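You operate a simulated robot arm through the tools that you are given. There is no shell and no other tool.

Carry out the task below with a simulated robot arm. There is one attempt and no reset: what you move stays moved.

TASK
Tighten the belt until the meter reads 16 Hz and lock the lever.
Fine: free the orange lever first, lock it after; pluck the belt to read; switch the meter off again. Where these are worked on the way, their far stop is far enough and under half their travel is too little: orange lever.

It is judged by the outcome, as a careful person would: the job done as asked, and still so three seconds after it is handed in. It fails if anything else is knocked over, pushed out of place, dropped, spilled or broken.

THE ROBOT
A 7-joint arm with a two-finger parallel gripper, fixed in place. Base frame: the origin is at the foot of the arm, x ahead of it, y to its left, z up; the work surface is at about z = 740. Readings come in mm, rad, newtons and seconds.
With the tool pointing down near the work surface it reaches from about 260 to 700 mm from the base axis. Its first joint turns from -2.496 to 2.496 rad. Payload 3 kg.
The TCP is the grasp point between the finger pads, 30 mm short of the fingertips. In the tool frame z runs along the fingers and y along their closing line. The gripper opens to 110 mm. The fingers are 20 mm wide and 10 mm thick; the gripper's body (48 by 112 mm) begins 55 mm behind the TCP.
Orientation is told as [roll, pitch, yaw] about the base's x, y, z axes, in that order, counted from this pose: with the fingers straight down and closing along the base's y, the tool's x points along the base's -x, its y along +y and its z along -z.

THE INTERFACE
- The arm moves only by the tool send_rows. Its arguments are lists of equal length, an entry for each row: "xyz": the shift along the tool's x, y, z in mm, a list of three; "rot": the turn, a rotation vector about the tool's x, y, z in degrees, a list of three; "jaw": the closure, from 0 (fully open) to 1 (shut). In form: {"xyz": [[tx, ty, tz], ...], "rot": [[ax, ay, az], ...], "jaw": [jaw, ...]}. A call has 1 to 20 rows; each row shifts and turns the commanded pose from where the row before left it, along the tool's axes as they then stand. A row lasts 0.2 s, in which the tool goes at most 50 mm and 0.15 rad; a call with a longer step from one row to the next is refused whole, and so is a gripper value outside its range. Where a pose cannot be reached the arm comes as near as it can. A force on the tool above 90 N (or 10 N above the force at the start of the call, whichever is more), or a blocked arm, ends the call early, and 0.2 s more pass. Each finger travels about 108 mm/s and halts on what it meets, pressing with about 22 N; the grip force reading is that of the motor and also rises with nothing between the fingers. The clock runs only during rows and for 0.2 s after the last one: add rows that do not move to give the fingers time. The reply holds the time, the measured pose of the TCP, the force on the tool along the base axes, the opening and the grip force, in the units named above and with some noise, with the torque about the TCP (base axes, N m) and any sound that the robot's microphone picked up.
- Cameras (640 x 400 px; columns grow to the right, rows downward): "scene" is fixed at [220.1, -500.7, 1365.6]; the picture's right is [0.57, -0.82, 0.00], its down [-0.28, -0.19, -0.94] and it looks along [0.77, 0.54, -0.34] (base axes); focal length 352 px, centre (320, 200). "wrist" rides on the gripper at [72, 17, -103] in the tool frame; the picture's right is [-0.23, 0.97, 0.00], its down [-0.76, -0.18, -0.62] and it looks along [-0.61, -0.14, 0.78] (tool axes); focal length 222 px, centre (320, 200). There is no depth. A picture from a camera that has moved, and an enlarged one, comes with that camera's place and axes in the base frame and with its lens.
- get_image(camera): a new picture of that camera. It takes no simulated time.
- lift_body(by): slides the trunk up (or, below 0, down) by that many mm; the arm rides with it, the base frame stays. It gives what a move gives, with no picture.
- enlarge(camera, box): a new picture of the part [left, top, right, bottom] of that camera's present view, enlarged. It takes no simulated time.
- sign_off(): hands the job in; it is judged then, once.

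Nothing tells you positions but the pictures and the camera data. Unless the task says otherwise, let go and move clear before handing in.

The tools are called by a JSON object that holds its "name" and its "arguments". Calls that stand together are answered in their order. send_rows: Moves the arm, as the interface text tells. Its arguments: {"type":"object","properties":{"xyz":{"type":"array"},"rot":{"type":"array"},"jaw":{"type":"array"}},"required":["xyz","rot","jaw"]} The other tools are called the same way: lift_body (by) slides the trunk up or down; get_image (camera) takes a picture; enlarge (camera, box) takes an enlarged picture of a part of a camera's view; sign_off () hands the job in.

At the start:

```text
time_s: 0.0
ee_pos: [751.5, -118.5, 1254.4]
ee_rot: [0.001, 0.001, -0.002]
wrist_force: [-0.3, -0.5, -0.6]
ft_torque: [0.01, -0.04, -0.01]
finger_gap: 109.9
grip_force: 0.0
trunk travel left (down, up): [-775.0, 115.0]
```

scene: 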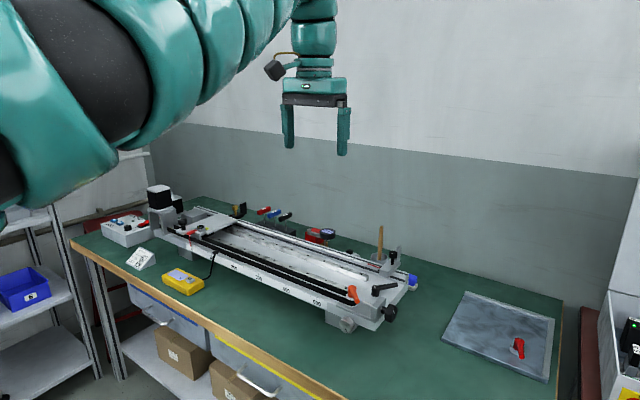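
wrist: 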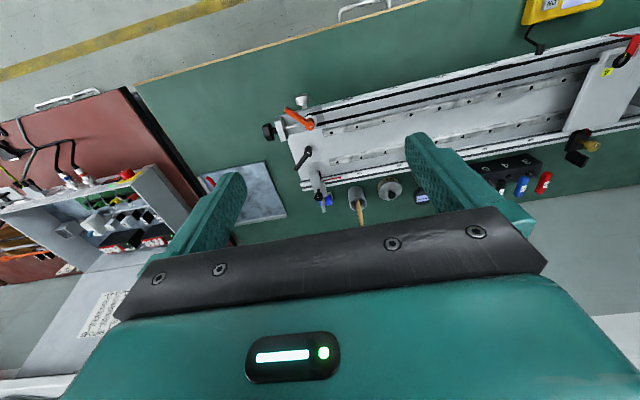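

I see a linear stage with a belt on a bench, an orange lever near its near-right end, a black knob beside it, and a yellow meter on the left. I'll enlarge the views to locate the parts before moving.

{"name": "enlarge", "arguments": {"camera": "scene", "box": [310, 210, 450, 340]}}

{"name": "enlarge", "arguments": {"camera": "scene", "box": [90, 180, 250, 310]}}

{"name": "enlarge", "arguments": {"camera": "scene", "box": [220, 190, 360, 260]}}

{"name": "enlarge", "arguments": {"camera": "wrist", "box": [240, 80, 400, 230]}}

{"name": "enlarge", "arguments": {"camera": "wrist", "box": [480, 0, 640, 120]}}

{"name": "enlarge", "arguments": {"camera": "scene", "box": [430, 280, 640, 400]}}

```text
3.08 times, centred on (380, 275) of scene
camera zoom: at [220.1, -500.7, 1365.6], right [0.57, -0.82, 0.0], down [-0.28, -0.19, -0.94], along [0.77, 0.54, -0.34], focal length 1085 px, centre (135, -31)
```

zoom: 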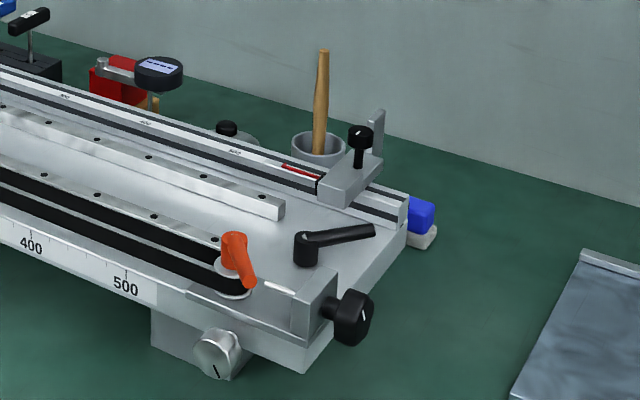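

```text
3.08 times, centred on (170, 245) of scene
camera zoom: at [220.1, -500.7, 1365.6], right [0.57, -0.82, 0.0], down [-0.28, -0.19, -0.94], along [0.77, 0.54, -0.34], focal length 1085 px, centre (782, 62)
```

zoom: 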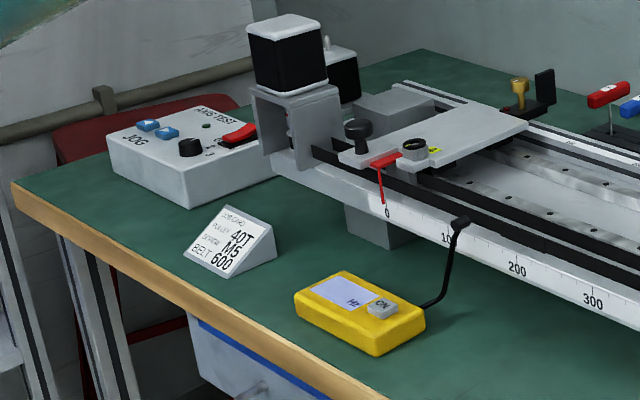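

```text
4.57 times, centred on (290, 225) of scene
camera zoom: at [220.1, -500.7, 1365.6], right [0.57, -0.82, 0.0], down [-0.28, -0.19, -0.94], along [0.77, 0.54, -0.34], focal length 1611 px, centre (457, 86)
```

zoom: 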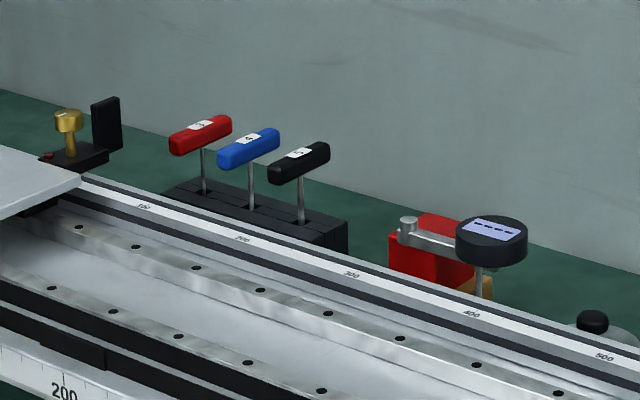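

```text
2.67 times, centred on (320, 155) of wrist
camera zoom: at [679.4, -99.4, 1357.5], right [0.23, 0.97, 0.0], down [0.76, -0.18, 0.62], along [0.61, -0.14, -0.78], focal length 592 px, centre (320, 320)
```

zoom: 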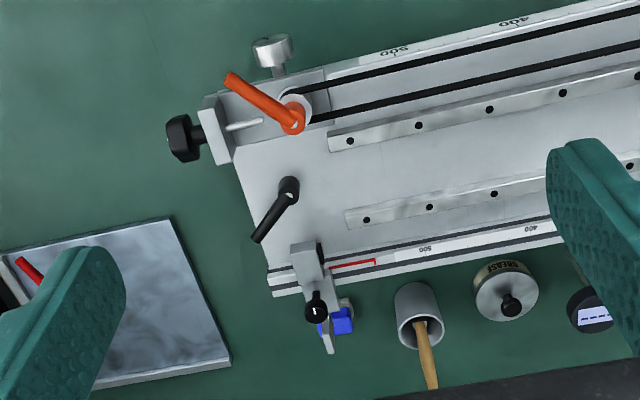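

```text
3.33 times, centred on (560, 60) of wrist
camera zoom: at [679.4, -99.4, 1357.5], right [0.23, 0.97, 0.0], down [0.76, -0.18, 0.62], along [0.61, -0.14, -0.78], focal length 740 px, centre (-480, 667)
```

zoom: 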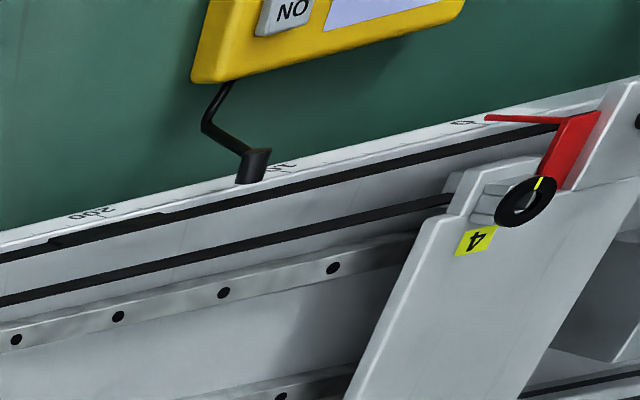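

```text
3.05 times, centred on (535, 340) of scene
camera zoom: at [220.1, -500.7, 1365.6], right [0.57, -0.82, 0.0], down [-0.28, -0.19, -0.94], along [0.77, 0.54, -0.34], focal length 1074 px, centre (-335, -227)
```

zoom: 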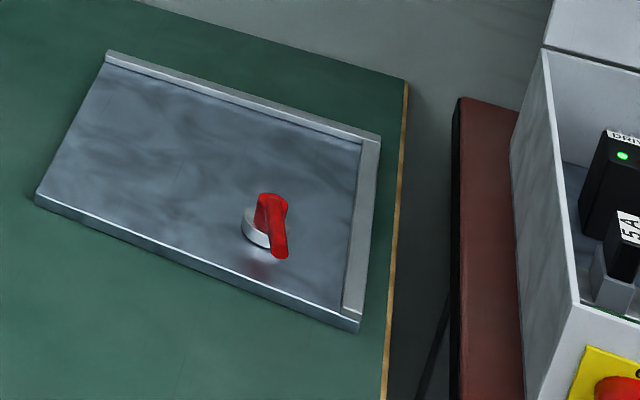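

The rail runs along y with its front face near x≈818. The orange lever hub is near (838,-157,895), the black end knob near (841,-254,867) and the yellow meter near (740,374,770). I'll lower the trunk part way to test reach and look closer.

{"name": "lift_body", "arguments": {"by": -200}}

{"name": "get_image", "arguments": {"camera": "wrist"}}

{"name": "get_image", "arguments": {"camera": "scene"}}

```text
time_s: 2.2
ee_pos: [751.2, -116.9, 1054.0]
ee_rot: [0.0, 0.001, 0.001]
wrist_force: [-0.1, 0.2, -1.0]
ft_torque: [0.07, -0.05, 0.0]
finger_gap: 109.8
grip_force: 0.0
trunk travel left (down, up): [-575.0, 315.0]
```

```text
taken
camera wrist: at [679.3, -99.3, 1157.6], right [0.23, 0.97, 0.0], down [0.76, -0.18, 0.62], along [0.61, -0.14, -0.78], focal length 222 px, centre (320, 200)
```

wrist: 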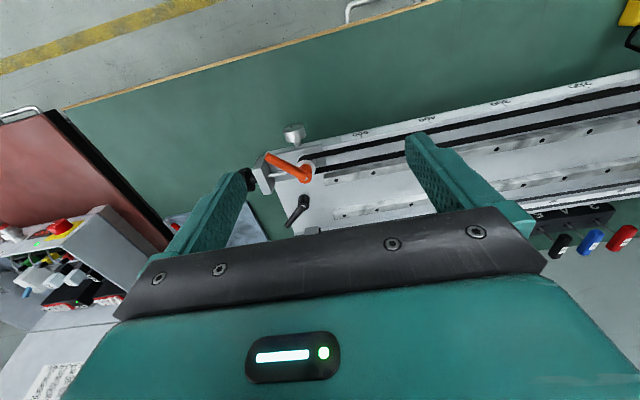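

```text
taken
```

scene: 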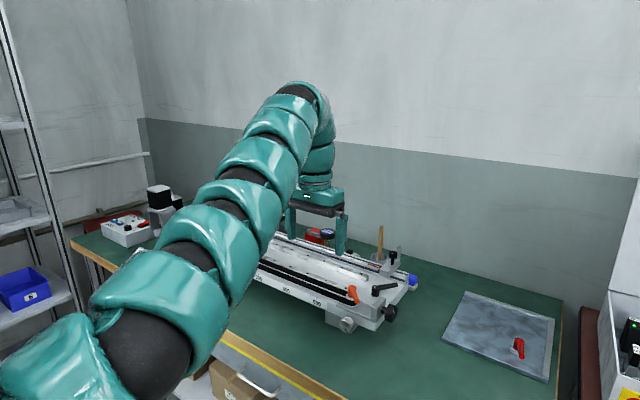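

The trunk moved cleanly and the lever is closer in the wrist view. I'll enlarge to pin down the lever and knobs, and test whether the arm can reach forward.

{"name": "enlarge", "arguments": {"camera": "wrist", "box": [230, 110, 350, 240]}}

{"name": "send_rows", "arguments": {"xyz": [[-20, 0, 0], [-20, 0, 0], [-20, 0, 0], [-20, 0, 0], [0, 0, 0]], "rot": [[0, 0, 0], [0, 0, 0], [0, 0, 0], [0, 0, 0], [0, 0, 0]], "jaw": [0, 0, 0, 0, 0]}}

```text
3.08 times, centred on (290, 175) of wrist
camera zoom: at [679.3, -99.3, 1157.6], right [0.23, 0.97, 0.0], down [0.76, -0.18, 0.62], along [0.61, -0.14, -0.78], focal length 684 px, centre (412, 277)
```

zoom: 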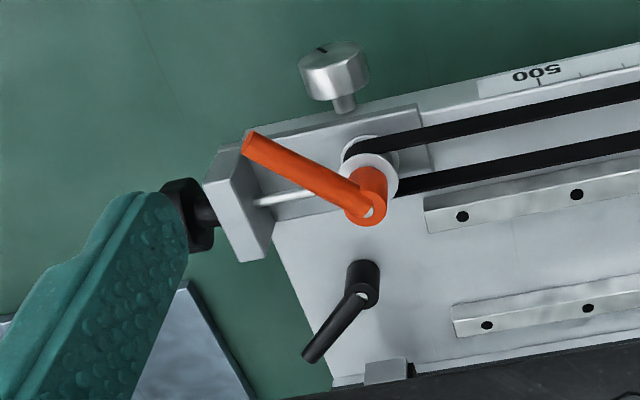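

```text
time_s: 3.4
ee_pos: [787.6, -118.1, 1051.9]
ee_rot: [0.0, -0.002, -0.001]
wrist_force: [0.1, -0.4, 0.4]
ft_torque: [-0.03, -0.04, 0.03]
finger_gap: 109.7
grip_force: 0.0
out of reach, approached as far as the arm can: row 2, 3, 4
trunk travel left (down, up): [-575.0, 315.0]
```

With the tool straight down at this relative height, the arm stops near x≈788. I'll test whether a higher tool relative to the trunk gives more forward reach.

{"name": "send_rows", "arguments": {"xyz": [[0, 0, -40], [0, 0, -40], [0, 0, -40], [0, 0, -40], [-30, 0, 0], [-30, 0, 0], [-30, 0, 0], [-30, 0, 0], [0, 0, 0], [0, 0, 0]], "rot": [[0, 0, 0], [0, 0, 0], [0, 0, 0], [0, 0, 0], [0, 0, 0], [0, 0, 0], [0, 0, 0], [0, 0, 0], [0, 0, 0], [0, 0, 0]], "jaw": [0, 0, 0, 0, 0, 0, 0, 0, 0, 0]}}

```text
time_s: 5.6
ee_pos: [786.2, -135.8, 1062.5]
ee_rot: [0.0, 0.001, 0.0]
wrist_force: [-1.1, 0.2, 0.9]
ft_torque: [0.03, 0.0, -0.03]
finger_gap: 109.8
grip_force: 0.2
out of reach, approached as far as the arm can: row 1, 2, 3, 4, 5, 6, 7, 8
trunk travel left (down, up): [-575.0, 315.0]
```

Going higher doesn't help; the arm is at its limit. I'll back off and test a lower relative height (trunk up, tool lower).

{"name": "send_rows", "arguments": {"xyz": [[30, 0, 0], [30, 0, 0], [0, 0, 0], [0, 0, 0]], "rot": [[0, 0, 0], [0, 0, 0], [0, 0, 0], [0, 0, 0]], "jaw": [0, 0, 0, 0]}}

```text
time_s: 6.6
ee_pos: [735.8, -135.0, 1047.8]
ee_rot: [0.003, -0.004, -0.001]
wrist_force: [0.5, -0.2, 0.7]
ft_torque: [0.01, 0.0, 0.03]
finger_gap: 109.9
grip_force: 0.0
out of reach, approached as far as the arm can: row 1, 2
trunk travel left (down, up): [-575.0, 315.0]
```

{"name": "send_rows", "arguments": {"xyz": [[0, 0, 0], [20, 0, 0], [0, 0, 30], [0, 0, 30], [0, 0, 0]], "rot": [[0, 0, 0], [0, 0, 0], [0, 0, 0], [0, 0, 0], [0, 0, 0]], "jaw": [0, 0, 0, 0, 0]}}

{"name": "get_image", "arguments": {"camera": "scene"}}

```text
time_s: 7.8
ee_pos: [716.5, -134.4, 981.4]
ee_rot: [-0.001, 0.001, -0.003]
wrist_force: [-0.2, -0.2, 0.6]
ft_torque: [-0.04, 0.02, 0.02]
finger_gap: 110.1
grip_force: 0.1
out of reach, approached as far as the arm can: row 2
trunk travel left (down, up): [-575.0, 315.0]
```

```text
taken
```

scene: 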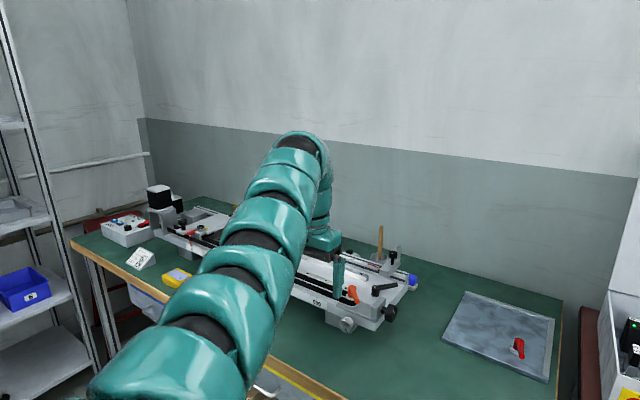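

Now at a lower relative height, I'll test forward reach again; fingertips at z≈951 stay above the lever (top ≈905).

{"name": "send_rows", "arguments": {"xyz": [[-20, 0, 0], [-20, 0, 0], [-20, 0, 0], [-20, 0, 0], [-20, 0, 0], [-20, 0, 0], [0, 0, 0]], "rot": [[0, 0, 0], [0, 0, 0], [0, 0, 0], [0, 0, 0], [0, 0, 0], [0, 0, 0], [0, 0, 0]], "jaw": [0, 0, 0, 0, 0, 0, 0]}}

```text
time_s: 9.4
ee_pos: [799.1, -134.5, 982.0]
ee_rot: [0.0, 0.001, 0.001]
wrist_force: [-0.6, -0.2, -0.6]
ft_torque: [0.01, 0.0, 0.02]
finger_gap: 109.9
grip_force: 0.2
out of reach, approached as far as the arm can: row 5, 6
trunk travel left (down, up): [-575.0, 315.0]
```

Max tool-down radius is about 820 mm, so I'll tilt the fingers forward to reach farther. I'll tilt about 32° here (fingertips still well above the lever) and look at the parts.

{"name": "send_rows", "arguments": {"xyz": [[10, 0, -10], [0, 0, 0], [0, 0, 0], [0, 0, 0], [0, 0, 0]], "rot": [[0, -8, 0], [0, -8, 0], [0, -8, 0], [0, -8, 0], [0, 0, 0]], "jaw": [0, 0, 0, 0, 0]}}

{"name": "get_image", "arguments": {"camera": "wrist"}}

{"name": "get_image", "arguments": {"camera": "scene"}}

```text
time_s: 10.6
ee_pos: [836.7, -133.0, 1000.8]
ee_rot: [0.0, -0.557, -0.003]
wrist_force: [0.1, -0.7, -0.3]
ft_torque: [0.02, 0.0, 0.0]
finger_gap: 110.3
grip_force: 0.0
out of reach, approached as far as the arm can: row 3, 4
trunk travel left (down, up): [-575.0, 315.0]
```

```text
taken
camera wrist: at [721.1, -114.6, 1050.3], right [0.19, 0.97, 0.12], down [0.32, -0.18, 0.93], along [0.93, -0.14, -0.34], focal length 222 px, centre (320, 200)
```

wrist: 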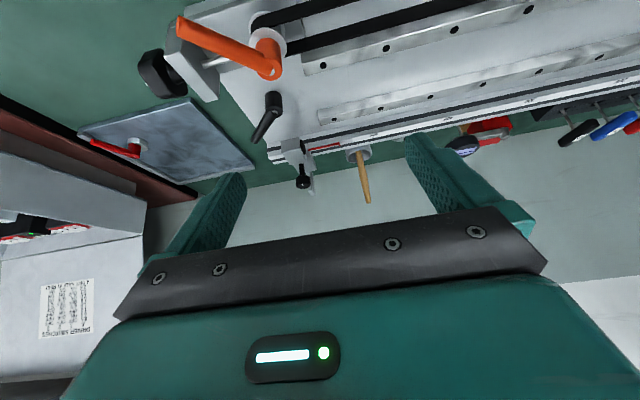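

```text
taken
```

scene: 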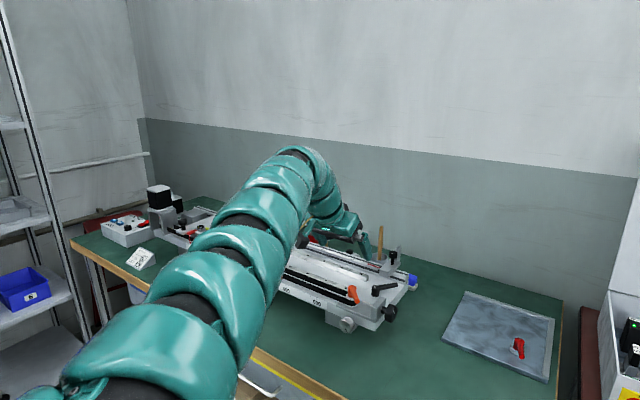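

The tilted pose reaches x≈837 fine. I'll enlarge the wrist view to see the lever, knob and belt.

{"name": "enlarge", "arguments": {"camera": "wrist", "box": [120, 0, 340, 140]}}

{"name": "enlarge", "arguments": {"camera": "scene", "box": [90, 190, 230, 300]}}

```text
2.86 times, centred on (230, 70) of wrist
camera zoom: at [721.1, -114.6, 1050.3], right [0.19, 0.97, 0.12], down [0.32, -0.18, 0.93], along [0.93, -0.14, -0.34], focal length 635 px, centre (577, 571)
```

zoom: 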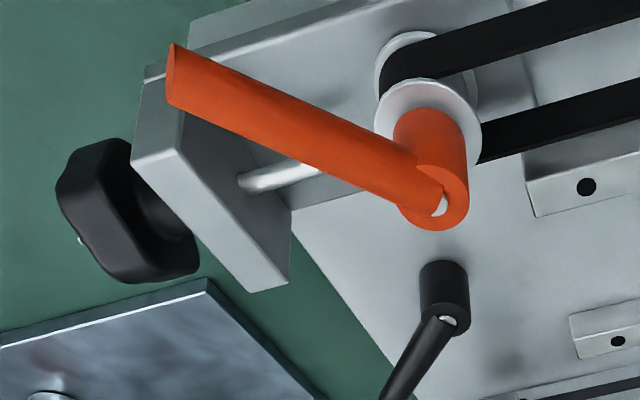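

```text
3.64 times, centred on (160, 245) of scene
camera zoom: at [220.1, -500.7, 1365.6], right [0.57, -0.82, 0.0], down [-0.28, -0.19, -0.94], along [0.77, 0.54, -0.34], focal length 1282 px, centre (902, 36)
```

zoom: 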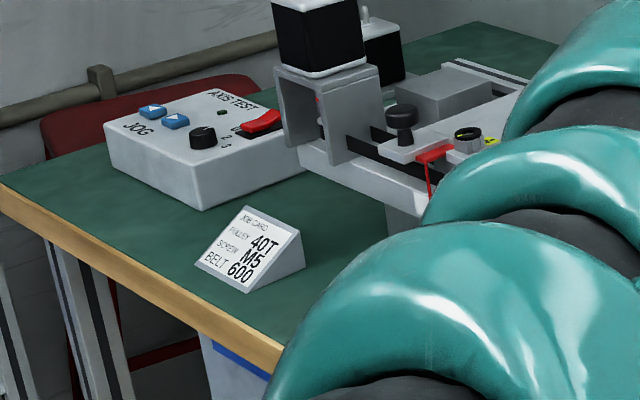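

The lever's arm rises outward from the hub over the end bracket. I'll take sharper enlargements to get the bracket height and what lies near the lever's sweep.

{"name": "enlarge", "arguments": {"camera": "scene", "box": [330, 270, 410, 335]}}

{"name": "enlarge", "arguments": {"camera": "wrist", "box": [130, 0, 300, 105]}}

```text
6.15 times, centred on (370, 302) of scene
camera zoom: at [220.1, -500.7, 1365.6], right [0.57, -0.82, 0.0], down [-0.28, -0.19, -0.94], along [0.77, 0.54, -0.34], focal length 2169 px, centre (12, -431)
```

zoom: 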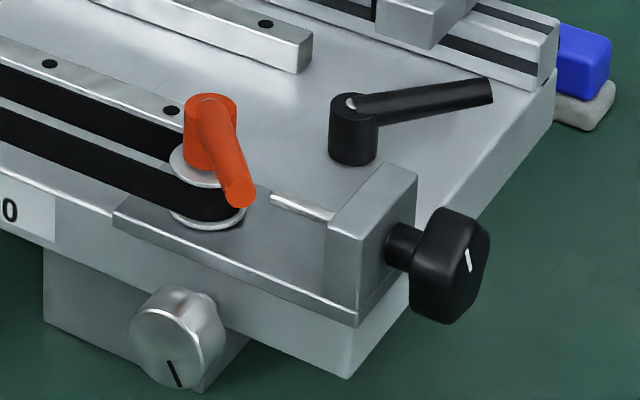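

```text
3.76 times, centred on (215, 52) of wrist
camera zoom: at [721.1, -114.6, 1050.3], right [0.19, 0.97, 0.12], down [0.32, -0.18, 0.93], along [0.93, -0.14, -0.34], focal length 836 px, centre (715, 755)
```

zoom: 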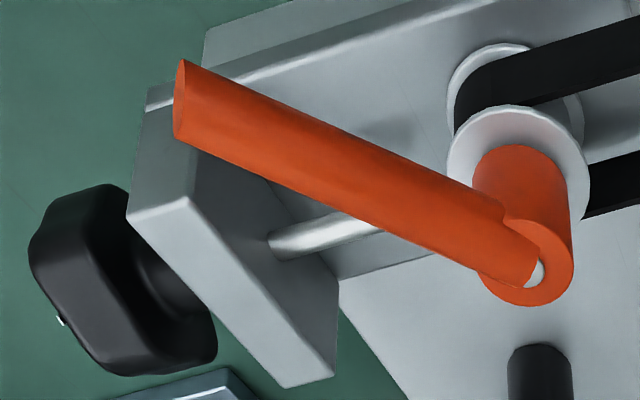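

The bracket top is at z≈879, the lever tip at about (793,-194,899), and the hub at (840,-156). I'll close the fingers, move to the front-left side of the lever, and stay high first.

{"name": "send_rows", "arguments": {"xyz": [[17.5, -8.7, -10.9], [17.5, -8.7, -10.9], [17.5, -8.7, -10.9], [0, 0, 0], [0, 0, 0]], "rot": [[0, 0, 0], [0, 0, 0], [0, 0, 0], [0, 0, 0], [0, 0, 0]], "jaw": [1, 1, 1, 1, 1]}}

```text
time_s: 11.8
ee_pos: [775.4, -156.0, 1000.5]
ee_rot: [0.002, -0.56, -0.003]
wrist_force: [0.1, -0.3, 0.3]
ft_torque: [0.0, 0.01, 0.03]
finger_gap: 0.0
grip_force: 21.9
out of reach, approached as far as the arm can: row 1
trunk travel left (down, up): [-575.0, 315.0]
```

Now I descend about 89 mm beside the lever, in open space in front of the rail.

{"name": "send_rows", "arguments": {"xyz": [[11.8, -0.7, 18.9], [11.8, -0.7, 18.9], [11.8, -0.7, 18.9], [11.8, -0.7, 18.9], [0, 0, 0], [0, 0, 0]], "rot": [[0, 0, 0], [0, 0, 0], [0, 0, 0], [0, 0, 0], [0, 0, 0], [0, 0, 0]], "jaw": [1, 1, 1, 1, 1, 1]}}

{"name": "get_image", "arguments": {"camera": "wrist"}}

{"name": "enlarge", "arguments": {"camera": "scene", "box": [310, 240, 430, 335]}}

```text
time_s: 13.2
ee_pos: [778.3, -160.9, 912.6]
ee_rot: [0.0, -0.558, 0.0]
wrist_force: [0.2, -0.3, 0.7]
ft_torque: [0.02, -0.01, 0.01]
finger_gap: 0.0
grip_force: 21.8
trunk travel left (down, up): [-575.0, 315.0]
```

```text
taken
camera wrist: at [661.1, -143.2, 961.8], right [0.19, 0.97, 0.12], down [0.32, -0.18, 0.93], along [0.93, -0.14, -0.34], focal length 222 px, centre (320, 200)
```

wrist: 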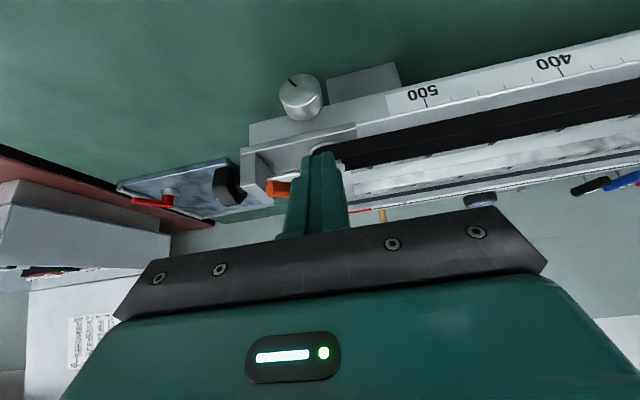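

```text
4.21 times, centred on (370, 288) of scene
camera zoom: at [220.1, -500.7, 1365.6], right [0.57, -0.82, 0.0], down [-0.28, -0.19, -0.94], along [0.77, 0.54, -0.34], focal length 1484 px, centre (110, -168)
```

zoom: 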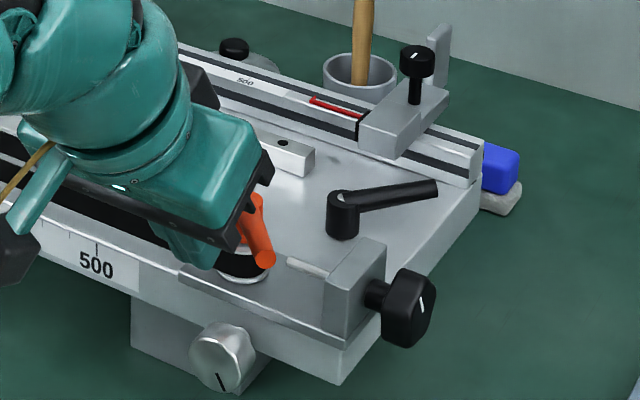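

The closed fingers sit just in front-left of the lever. I'll push gently counter-clockwise (loosening sense) by a small amount and check the force.

{"name": "send_rows", "arguments": {"xyz": [[-3, -7.4, -2.1], [-1.5, -4, 0.95], [-1.5, -4, 0.95], [0, 0, 0]], "rot": [[0, 0, 0], [0, 0, 0], [0, 0, 0], [0, 0, 0]], "jaw": [1, 1, 1, 1]}}

{"name": "enlarge", "arguments": {"camera": "scene", "box": [310, 240, 430, 335]}}

```text
time_s: 14.2
ee_pos: [778.4, -174.0, 914.5]
ee_rot: [0.003, -0.561, 0.001]
wrist_force: [-7.2, 5.5, -0.4]
ft_torque: [0.14, 0.15, 0.06]
finger_gap: 0.3
grip_force: 22.3
trunk travel left (down, up): [-575.0, 315.0]
```

```text
4.21 times, centred on (370, 288) of scene
camera zoom: at [220.1, -500.7, 1365.6], right [0.57, -0.82, 0.0], down [-0.28, -0.19, -0.94], along [0.77, 0.54, -0.34], focal length 1484 px, centre (110, -168)
```

zoom: 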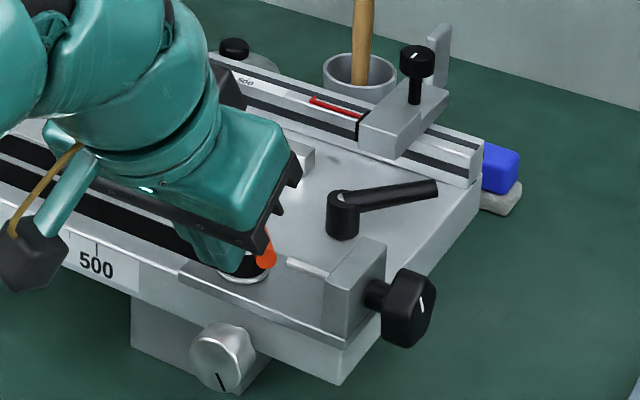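

Contact is made at about 9 N and the lever hasn't visibly moved yet. I'll increase the push a little.

{"name": "send_rows", "arguments": {"xyz": [[-2.2, -3, 1.4], [-2.2, -3, 1.4], [0, 0, 0]], "rot": [[0, 0, 0], [0, 0, 0], [0, 0, 0]], "jaw": [1, 1, 1]}}

{"name": "enlarge", "arguments": {"camera": "scene", "box": [310, 240, 430, 335]}}

```text
time_s: 15.0
ee_pos: [781.1, -175.6, 915.1]
ee_rot: [0.002, -0.553, 0.008]
wrist_force: [-54.1, 33.0, -14.2]
ft_torque: [0.82, 1.44, 0.3]
finger_gap: 0.0
grip_force: 22.2
trunk travel left (down, up): [-575.0, 315.0]
```

```text
4.21 times, centred on (370, 288) of scene
camera zoom: at [220.1, -500.7, 1365.6], right [0.57, -0.82, 0.0], down [-0.28, -0.19, -0.94], along [0.77, 0.54, -0.34], focal length 1484 px, centre (110, -168)
```

zoom: 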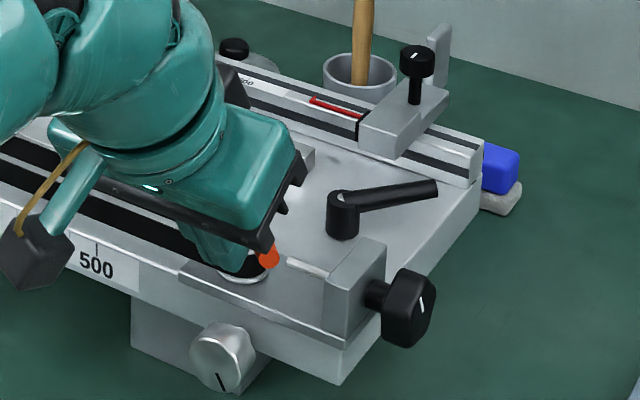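

The force jumped to about 65 N with hardly any motion, so this direction is the lock stop. I'll back off, rise, and go around to push the other way (clockwise).

{"name": "send_rows", "arguments": {"xyz": [[8.5, 8, -5.3], [8.5, 8, -5.3], [-12.4, 0, -19.8], [-12.4, 0, -19.8], [-12.4, 0, -19.8], [0, 0, 0]], "rot": [[0, 0, 0], [0, 0, 0], [0, 0, 0], [0, 0, 0], [0, 0, 0], [0, 0, 0]], "jaw": [1, 1, 1, 1, 1, 1]}}

{"name": "enlarge", "arguments": {"camera": "scene", "box": [310, 240, 430, 335]}}

{"name": "get_image", "arguments": {"camera": "wrist"}}

```text
time_s: 16.4
ee_pos: [765.1, -166.6, 985.1]
ee_rot: [0.001, -0.559, 0.0]
wrist_force: [0.6, -0.5, -0.1]
ft_torque: [0.02, 0.0, 0.04]
finger_gap: 0.0
grip_force: 21.7
trunk travel left (down, up): [-575.0, 315.0]
```

```text
4.21 times, centred on (370, 288) of scene
camera zoom: at [220.1, -500.7, 1365.6], right [0.57, -0.82, 0.0], down [-0.28, -0.19, -0.94], along [0.77, 0.54, -0.34], focal length 1484 px, centre (110, -168)
```

zoom: 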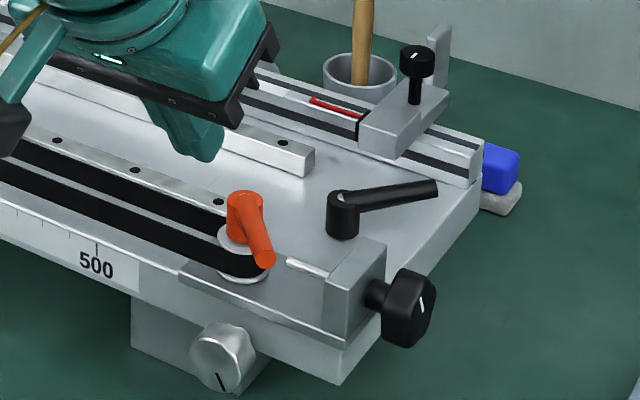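

```text
taken
camera wrist: at [649.7, -148.7, 1034.9], right [0.19, 0.97, 0.12], down [0.32, -0.18, 0.93], along [0.93, -0.14, -0.34], focal length 222 px, centre (320, 200)
```

wrist: 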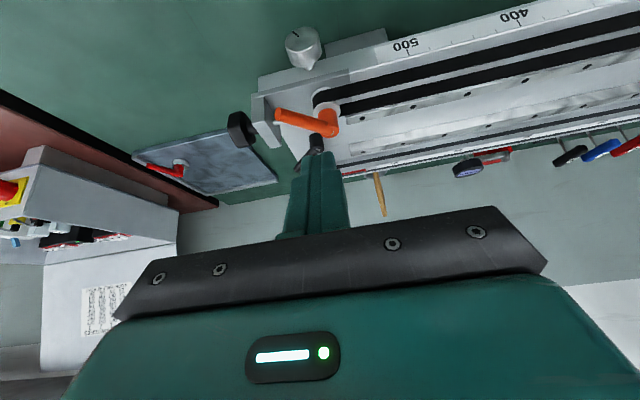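

The lever is unchanged. I'll move over to the bracket side of the lever and descend to z≈918 so the fingertip clears the bracket top (879).

{"name": "send_rows", "arguments": {"xyz": [[-11.6, -15.8, 7.2], [-11.6, -15.8, 7.2], [-11.6, -15.8, 7.2], [0, 0, 0], [8.9, 0, 14.2], [8.9, 0, 14.2], [8.9, 0, 14.2], [8.9, 0, 14.2], [0, 0, 0]], "rot": [[0, 0, 0], [0, 0, 0], [0, 0, 0], [0, 0, 0], [0, 0, 0], [0, 0, 0], [0, 0, 0], [0, 0, 0], [0, 0, 0]], "jaw": [1, 1, 1, 1, 1, 1, 1, 1, 1]}}

{"name": "enlarge", "arguments": {"camera": "scene", "box": [310, 240, 430, 335]}}

{"name": "get_image", "arguments": {"camera": "wrist"}}

```text
time_s: 18.4
ee_pos: [805.1, -214.1, 915.8]
ee_rot: [0.0, -0.558, 0.0]
wrist_force: [0.8, 0.3, -0.3]
ft_torque: [-0.02, -0.04, 0.03]
finger_gap: 0.0
grip_force: 22.1
trunk travel left (down, up): [-575.0, 315.0]
```

```text
4.21 times, centred on (370, 288) of scene
camera zoom: at [220.1, -500.7, 1365.6], right [0.57, -0.82, 0.0], down [-0.28, -0.19, -0.94], along [0.77, 0.54, -0.34], focal length 1484 px, centre (110, -168)
```

zoom: 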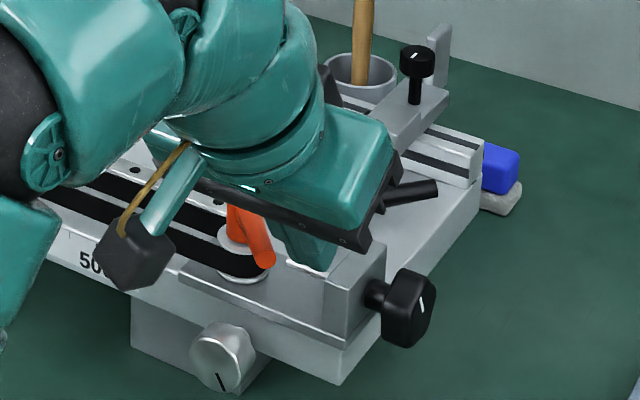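

```text
taken
camera wrist: at [689.0, -196.2, 966.3], right [0.19, 0.97, 0.12], down [0.32, -0.18, 0.93], along [0.93, -0.14, -0.34], focal length 222 px, centre (320, 200)
```

wrist: 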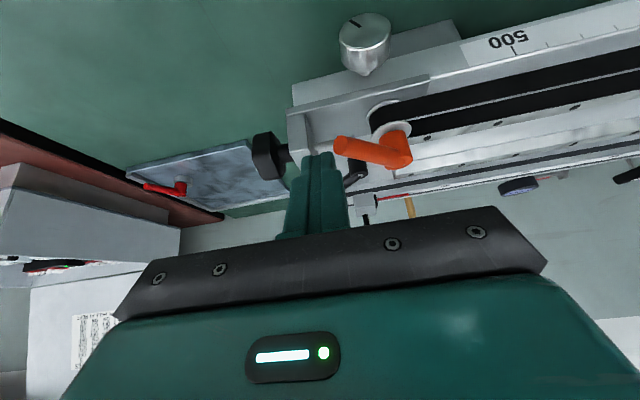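

The finger is on the far side of the lever. I'll push gently clockwise and watch the force.

{"name": "send_rows", "arguments": {"xyz": [[2.5, 5.2, -1.57], [2.5, 5.2, -1.57], [2.5, 5.2, -1.57], [0, 0, 0]], "rot": [[0, 0, 0], [0, 0, 0], [0, 0, 0], [0, 0, 0]], "jaw": [1, 1, 1, 1]}}

{"name": "enlarge", "arguments": {"camera": "wrist", "box": [240, 60, 460, 200]}}

```text
time_s: 19.4
ee_pos: [796.9, -198.4, 917.0]
ee_rot: [-0.001, -0.559, -0.002]
wrist_force: [-0.2, 0.4, 0.2]
ft_torque: [0.01, 0.05, -0.02]
finger_gap: 0.0
grip_force: 22.1
trunk travel left (down, up): [-575.0, 315.0]
```

```text
2.86 times, centred on (350, 130) of wrist
camera zoom: at [680.7, -180.7, 966.5], right [0.19, 0.97, 0.12], down [0.32, -0.18, 0.93], along [0.93, -0.14, -0.34], focal length 635 px, centre (234, 400)
```

zoom: 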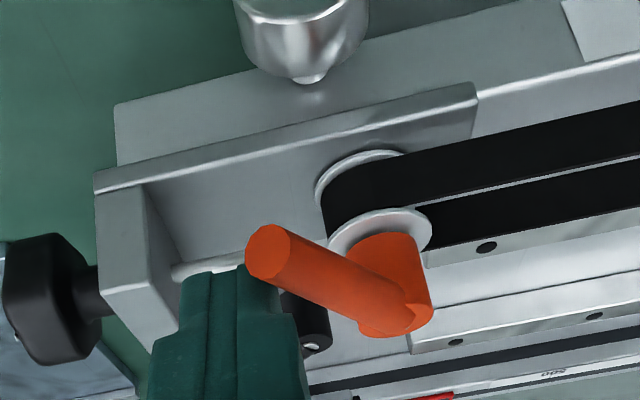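

No contact yet. I'll continue the clockwise push along the arc.

{"name": "send_rows", "arguments": {"xyz": [[2.5, 3.5, -1.5], [3, 5, -2.0], [3, 6, -2.0], [0, 0, 0]], "rot": [[0, 0, 0], [0, 0, 0], [0, 0, 0], [0, 0, 0]], "jaw": [1, 1, 1, 1]}}

{"name": "enlarge", "arguments": {"camera": "wrist", "box": [240, 60, 460, 200]}}

```text
time_s: 20.4
ee_pos: [785.1, -181.7, 918.0]
ee_rot: [-0.002, -0.559, 0.0]
wrist_force: [0.5, 0.0, 0.5]
ft_torque: [-0.01, 0.0, -0.03]
finger_gap: 0.0
grip_force: 22.4
trunk travel left (down, up): [-575.0, 315.0]
```

```text
2.86 times, centred on (350, 130) of wrist
camera zoom: at [670.1, -164.2, 966.4], right [0.19, 0.97, 0.12], down [0.32, -0.18, 0.93], along [0.93, -0.14, -0.34], focal length 635 px, centre (234, 400)
```

zoom: 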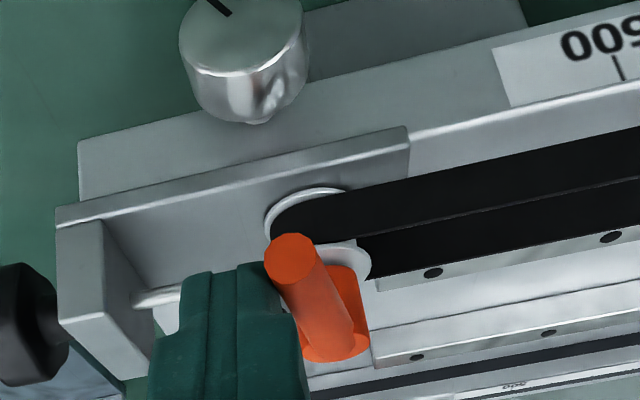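

The lever is turning freely clockwise. I'll continue along the arc.

{"name": "send_rows", "arguments": {"xyz": [[3, 4.6, -1.3], [3, 4.6, -1.3], [1.8, 7.4, -0.6], [1.8, 7.4, -0.6], [0, 0, 0]], "rot": [[0, 0, 0], [0, 0, 0], [0, 0, 0], [0, 0, 0], [0, 0, 0]], "jaw": [1, 1, 1, 1, 1]}}

{"name": "get_image", "arguments": {"camera": "wrist"}}

```text
time_s: 21.6
ee_pos: [776.9, -158.3, 914.5]
ee_rot: [0.001, -0.559, 0.0]
wrist_force: [0.1, -0.7, 0.1]
ft_torque: [0.0, 0.01, -0.04]
finger_gap: 0.0
grip_force: 22.1
trunk travel left (down, up): [-575.0, 315.0]
```

```text
taken
camera wrist: at [660.6, -140.9, 964.9], right [0.19, 0.97, 0.12], down [0.32, -0.18, 0.93], along [0.93, -0.14, -0.34], focal length 222 px, centre (320, 200)
```

wrist: 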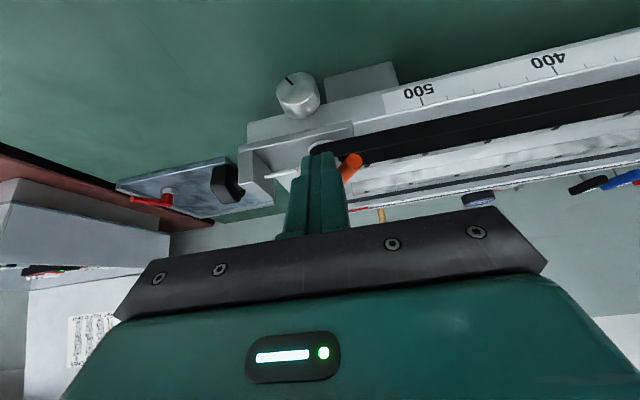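

{"name": "send_rows", "arguments": {"xyz": [[0.4, 8.7, 0], [0.4, 8.7, 0], [-3.6, 8.5, 2.2], [-3.6, 8.5, 2.2], [0, 0, 0]], "rot": [[0, 0, 0], [0, 0, 0], [0, 0, 0], [0, 0, 0], [0, 0, 0]], "jaw": [1, 1, 1, 1, 1]}}

{"name": "get_image", "arguments": {"camera": "wrist"}}

{"name": "enlarge", "arguments": {"camera": "scene", "box": [310, 240, 430, 335]}}

```text
time_s: 22.9
ee_pos: [777.2, -141.5, 915.3]
ee_rot: [-0.018, -0.545, -0.022]
wrist_force: [-56.6, -40.8, 10.1]
ft_torque: [-0.8, 0.98, -0.52]
finger_gap: 0.0
grip_force: 21.8
trunk travel left (down, up): [-575.0, 315.0]
stopped in row 5: the force on the tool passed its limit at 92 N (the readings are from after the stop); the commanded pose is now the measured one
```

```text
taken
camera wrist: at [663.5, -117.7, 966.4], right [0.23, 0.97, 0.1], down [0.32, -0.17, 0.93], along [0.92, -0.18, -0.35], focal length 222 px, centre (320, 200)
```

wrist: 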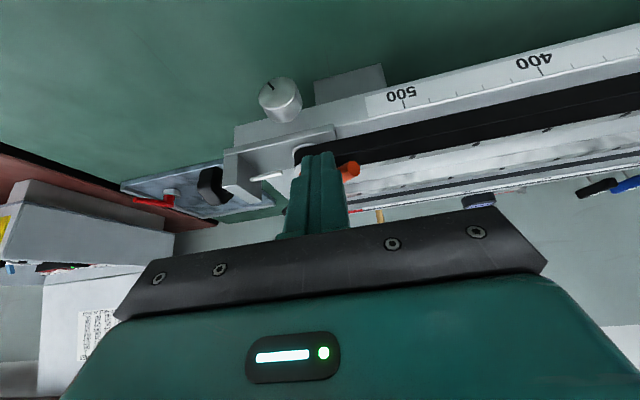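

```text
4.21 times, centred on (370, 288) of scene
camera zoom: at [220.1, -500.7, 1365.6], right [0.57, -0.82, 0.0], down [-0.28, -0.19, -0.94], along [0.77, 0.54, -0.34], focal length 1484 px, centre (110, -168)
```

zoom: 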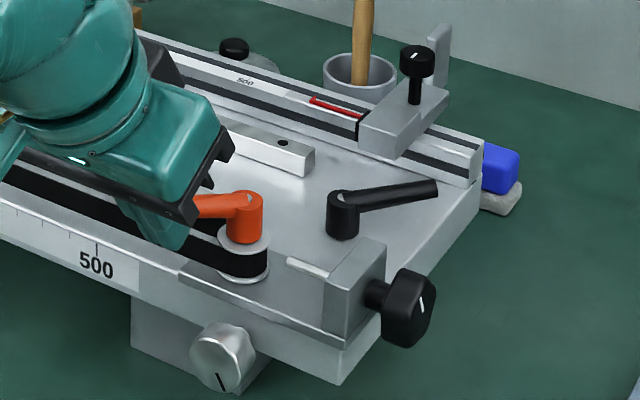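

The lever reached its far stop, about 90° from where it started, so it's free. I'll back off right away and rise.

{"name": "send_rows", "arguments": {"xyz": [[8.5, -10, -5.3], [4, -5, -2.5], [-12.4, 0, -19.8], [-12.4, 0, -19.8], [-12.4, 0, -19.8], [0, 0, 0]], "rot": [[0, 0, 0], [0, 0, 0], [0, 0, 0], [0, 0, 0], [0, 0, 0], [0, 0, 0]], "jaw": [1, 1, 1, 1, 1, 1]}}

{"name": "get_image", "arguments": {"camera": "wrist"}}

{"name": "enlarge", "arguments": {"camera": "scene", "box": [310, 240, 430, 335]}}

```text
time_s: 24.3
ee_pos: [769.0, -146.0, 985.3]
ee_rot: [-0.011, -0.548, -0.009]
wrist_force: [0.1, -0.7, 0.2]
ft_torque: [0.02, -0.01, -0.03]
finger_gap: 0.0
grip_force: 22.5
trunk travel left (down, up): [-575.0, 315.0]
```

```text
taken
camera wrist: at [654.6, -124.6, 1035.2], right [0.21, 0.97, 0.11], down [0.32, -0.17, 0.93], along [0.92, -0.16, -0.35], focal length 222 px, centre (320, 200)
```

wrist: 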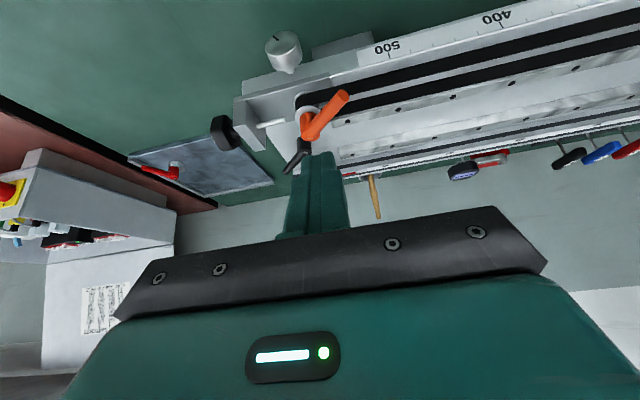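

```text
4.21 times, centred on (370, 288) of scene
camera zoom: at [220.1, -500.7, 1365.6], right [0.57, -0.82, 0.0], down [-0.28, -0.19, -0.94], along [0.77, 0.54, -0.34], focal length 1484 px, centre (110, -168)
```

zoom: 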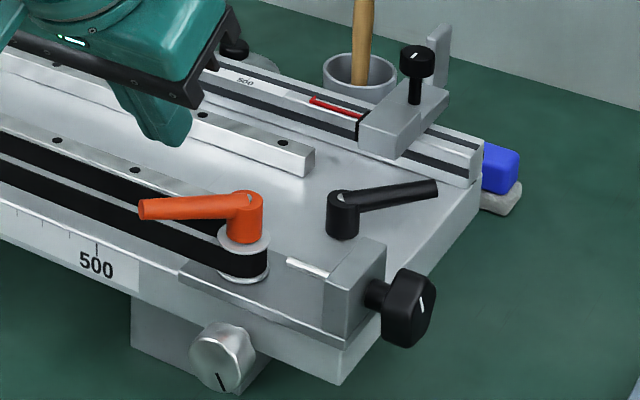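

The orange lever is now free, pointing toward (793,-120). Next I'll travel at height to the yellow meter on the left side and look at it closely.

{"name": "send_rows", "arguments": {"xyz": [[5, 35, -3], [5, 40, -3], [5, 40, -3], [5, 40, -3], [5, 40, -3], [0, 40, 0], [0, 40, 0], [0, 40, 0], [0, 40, 0], [0, 40, 0], [0, 40, 0], [0, 30, 0], [0, 0, 0]], "rot": [[0, 0, 0], [0, 0, 0], [0, 0, 0], [0, 0, 0], [0, 0, 0], [0, 0, 0], [0, 0, 0], [0, 0, 0], [0, 0, 0], [0, 0, 0], [0, 0, 0], [0, 0, 0], [0, 0, 0]], "jaw": [1, 1, 1, 1, 1, 1, 1, 1, 1, 1, 1, 1, 1]}}

{"name": "get_image", "arguments": {"camera": "wrist"}}

{"name": "get_image", "arguments": {"camera": "scene"}}

```text
time_s: 27.1
ee_pos: [746.9, 290.5, 978.4]
ee_rot: [-0.013, -0.549, -0.011]
wrist_force: [-0.3, 0.8, 0.0]
ft_torque: [0.0, 0.07, -0.01]
finger_gap: 0.0
grip_force: 21.4
out of reach, approached as far as the arm can: row 12
trunk travel left (down, up): [-575.0, 315.0]
```

```text
taken
camera wrist: at [631.6, 310.9, 1028.6], right [0.21, 0.97, 0.11], down [0.32, -0.17, 0.93], along [0.92, -0.16, -0.35], focal length 222 px, centre (320, 200)
```

wrist: 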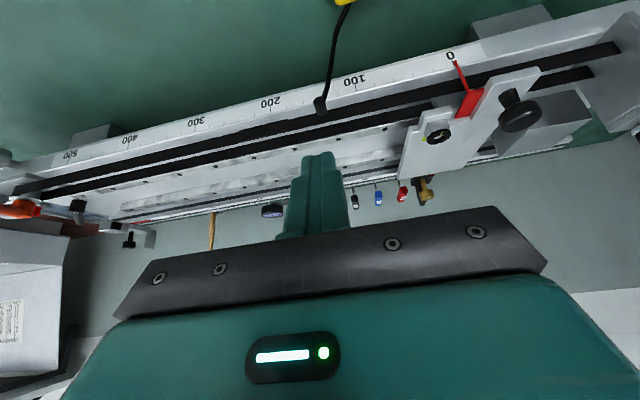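

```text
taken
```

scene: 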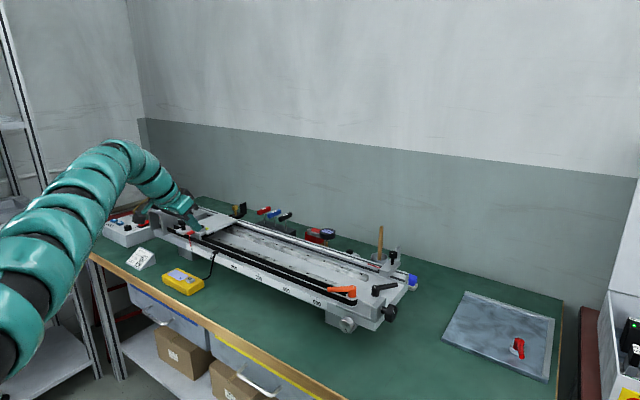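

The scene view is clear now. I'll enlarge the meter, the sensor and the belt span.

{"name": "enlarge", "arguments": {"camera": "scene", "box": [150, 245, 240, 305]}}

{"name": "enlarge", "arguments": {"camera": "scene", "box": [190, 230, 340, 310]}}

{"name": "enlarge", "arguments": {"camera": "wrist", "box": [260, 0, 460, 130]}}

```text
6.67 times, centred on (195, 275) of scene
camera zoom: at [220.1, -500.7, 1365.6], right [0.57, -0.82, 0.0], down [-0.28, -0.19, -0.94], along [0.77, 0.54, -0.34], focal length 2350 px, centre (1153, -300)
```

zoom: 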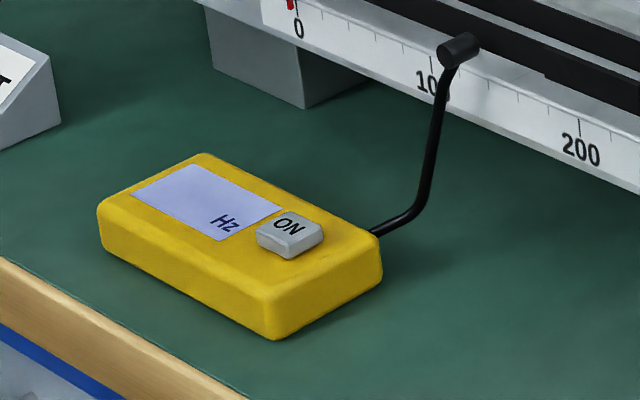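

```text
4.27 times, centred on (265, 270) of scene
camera zoom: at [220.1, -500.7, 1365.6], right [0.57, -0.82, 0.0], down [-0.28, -0.19, -0.94], along [0.77, 0.54, -0.34], focal length 1504 px, centre (555, -99)
```

zoom: 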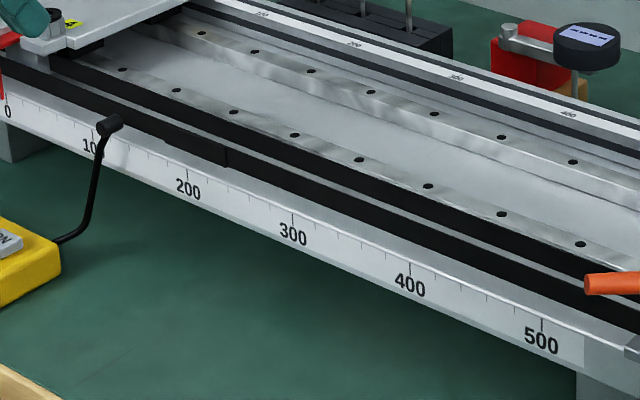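

```text
3.08 times, centred on (360, 65) of wrist
camera zoom: at [631.6, 310.9, 1028.6], right [0.21, 0.97, 0.11], down [0.32, -0.17, 0.93], along [0.92, -0.16, -0.35], focal length 684 px, centre (197, 615)
```

zoom: 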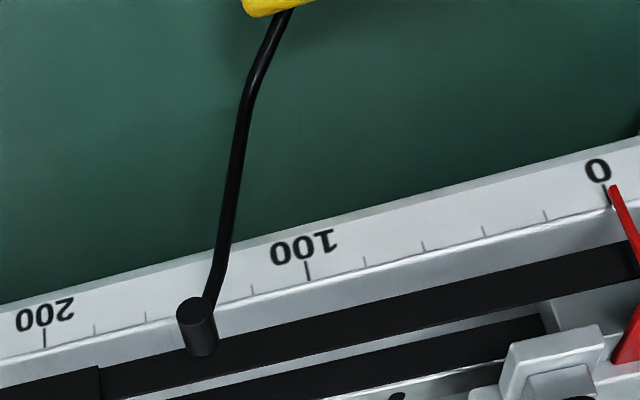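

The meter's ON button is at about (760,365,768) and the sensor head sits at the belt near (815,300,857). I'll yaw the tool toward the radial direction to get reach there.

{"name": "send_rows", "arguments": {"xyz": [[0, 0, 0], [0, 0, 0], [0, 0, 0], [0, 0, 0], [0, 0, 0]], "rot": [[-4.16, 0, -6.82], [-4.16, 0, -6.82], [-4.16, 0, -6.82], [0, 0, 0], [0, 0, 0]], "jaw": [1, 1, 1, 1, 1]}}

{"name": "get_image", "arguments": {"camera": "wrist"}}

```text
time_s: 28.3
ee_pos: [748.1, 290.1, 977.9]
ee_rot: [-0.011, -0.546, 0.407]
wrist_force: [0.4, 0.5, 0.3]
ft_torque: [-0.02, -0.01, 0.02]
finger_gap: 0.0
grip_force: 21.7
trunk travel left (down, up): [-575.0, 315.0]
```

```text
taken
camera wrist: at [635.3, 262.2, 1029.7], right [-0.2, 0.97, 0.11], down [0.37, -0.03, 0.93], along [0.91, 0.23, -0.35], focal length 222 px, centre (320, 200)
```

wrist: 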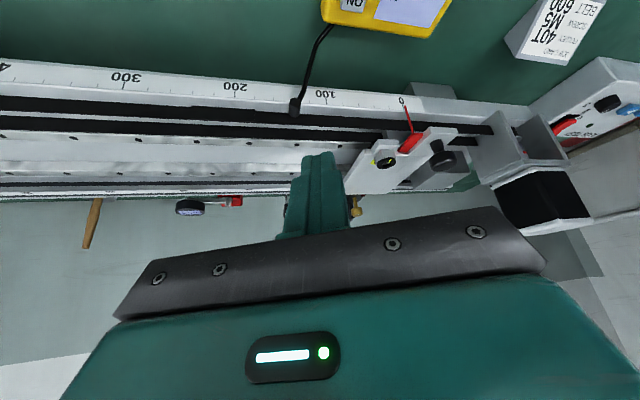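

Yaw is now aligned. I'll descend to a hover above the meter's button.

{"name": "send_rows", "arguments": {"xyz": [[5.6, 16, 25.2], [5.6, 16, 25.2], [5.6, 16, 25.2], [5.6, 16, 25.2], [0, 0, 0], [0, 0, 0]], "rot": [[0, 0, 0], [0, 0, 0], [0, 0, 0], [0, 0, 0], [0, 0, 0], [0, 0, 0]], "jaw": [1, 1, 1, 1, 1, 1]}}

{"name": "get_image", "arguments": {"camera": "wrist"}}

{"name": "enlarge", "arguments": {"camera": "scene", "box": [130, 215, 260, 305]}}

```text
time_s: 29.7
ee_pos: [740.9, 334.8, 906.3]
ee_rot: [-0.011, -0.543, 0.407]
wrist_force: [-0.2, 0.0, -1.0]
ft_torque: [-0.01, 0.01, 0.02]
finger_gap: 0.0
grip_force: 21.7
out of reach, approached as far as the arm can: row 3, 4
trunk travel left (down, up): [-575.0, 315.0]
```

```text
taken
camera wrist: at [628.8, 307.4, 956.9], right [-0.2, 0.97, 0.11], down [0.37, -0.03, 0.93], along [0.91, 0.23, -0.35], focal length 222 px, centre (320, 200)
```

wrist: 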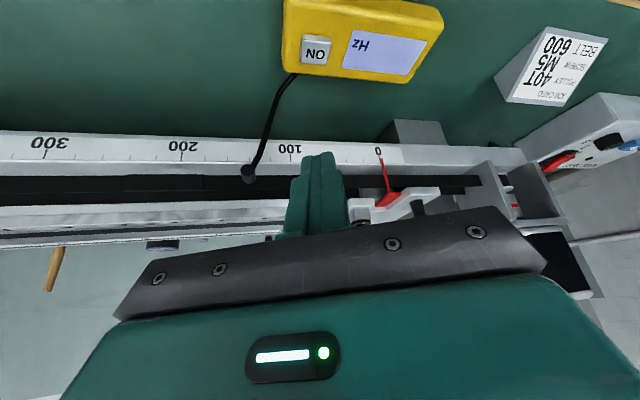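

```text
4.44 times, centred on (195, 260) of scene
camera zoom: at [220.1, -500.7, 1365.6], right [0.57, -0.82, 0.0], down [-0.28, -0.19, -0.94], along [0.77, 0.54, -0.34], focal length 1567 px, centre (876, -67)
```

zoom: 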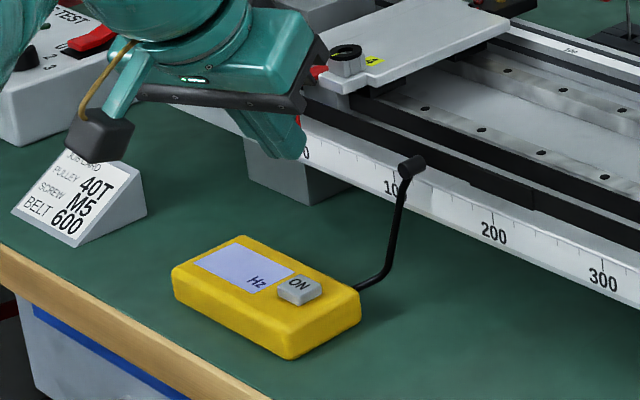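

The arm stopped short at (741,335,906). I'll try continuing with smaller steps to see whether it's a true limit.

{"name": "send_rows", "arguments": {"xyz": [[0, 0, 0], [7.8, 0, 12.8], [7.8, 0, 12.8], [0, 0, 0]], "rot": [[0, 0, 0], [0, 0, 0], [0, 0, 0], [0, 0, 0]], "jaw": [1, 1, 1, 1]}}

```text
time_s: 30.7
ee_pos: [739.6, 334.3, 873.9]
ee_rot: [-0.011, -0.545, 0.407]
wrist_force: [0.4, -0.5, -0.1]
ft_torque: [0.01, 0.01, 0.01]
finger_gap: 0.0
grip_force: 21.7
trunk travel left (down, up): [-575.0, 315.0]
```

{"name": "send_rows", "arguments": {"xyz": [[7.8, 0, 12.8], [-9.8, 10.3, 6], [-9.8, 10.3, 6], [0, 0, 0]], "rot": [[0, 0, 0], [0, 0, 0], [0, 0, 0], [0, 0, 0]], "jaw": [1, 1, 1, 1]}}

```text
time_s: 31.7
ee_pos: [738.7, 334.9, 859.6]
ee_rot: [-0.01, -0.545, 0.407]
wrist_force: [-0.4, -0.2, 0.1]
ft_torque: [-0.01, -0.01, 0.02]
finger_gap: 0.2
grip_force: 22.1
out of reach, approached as far as the arm can: row 2, 3
trunk travel left (down, up): [-575.0, 315.0]
```

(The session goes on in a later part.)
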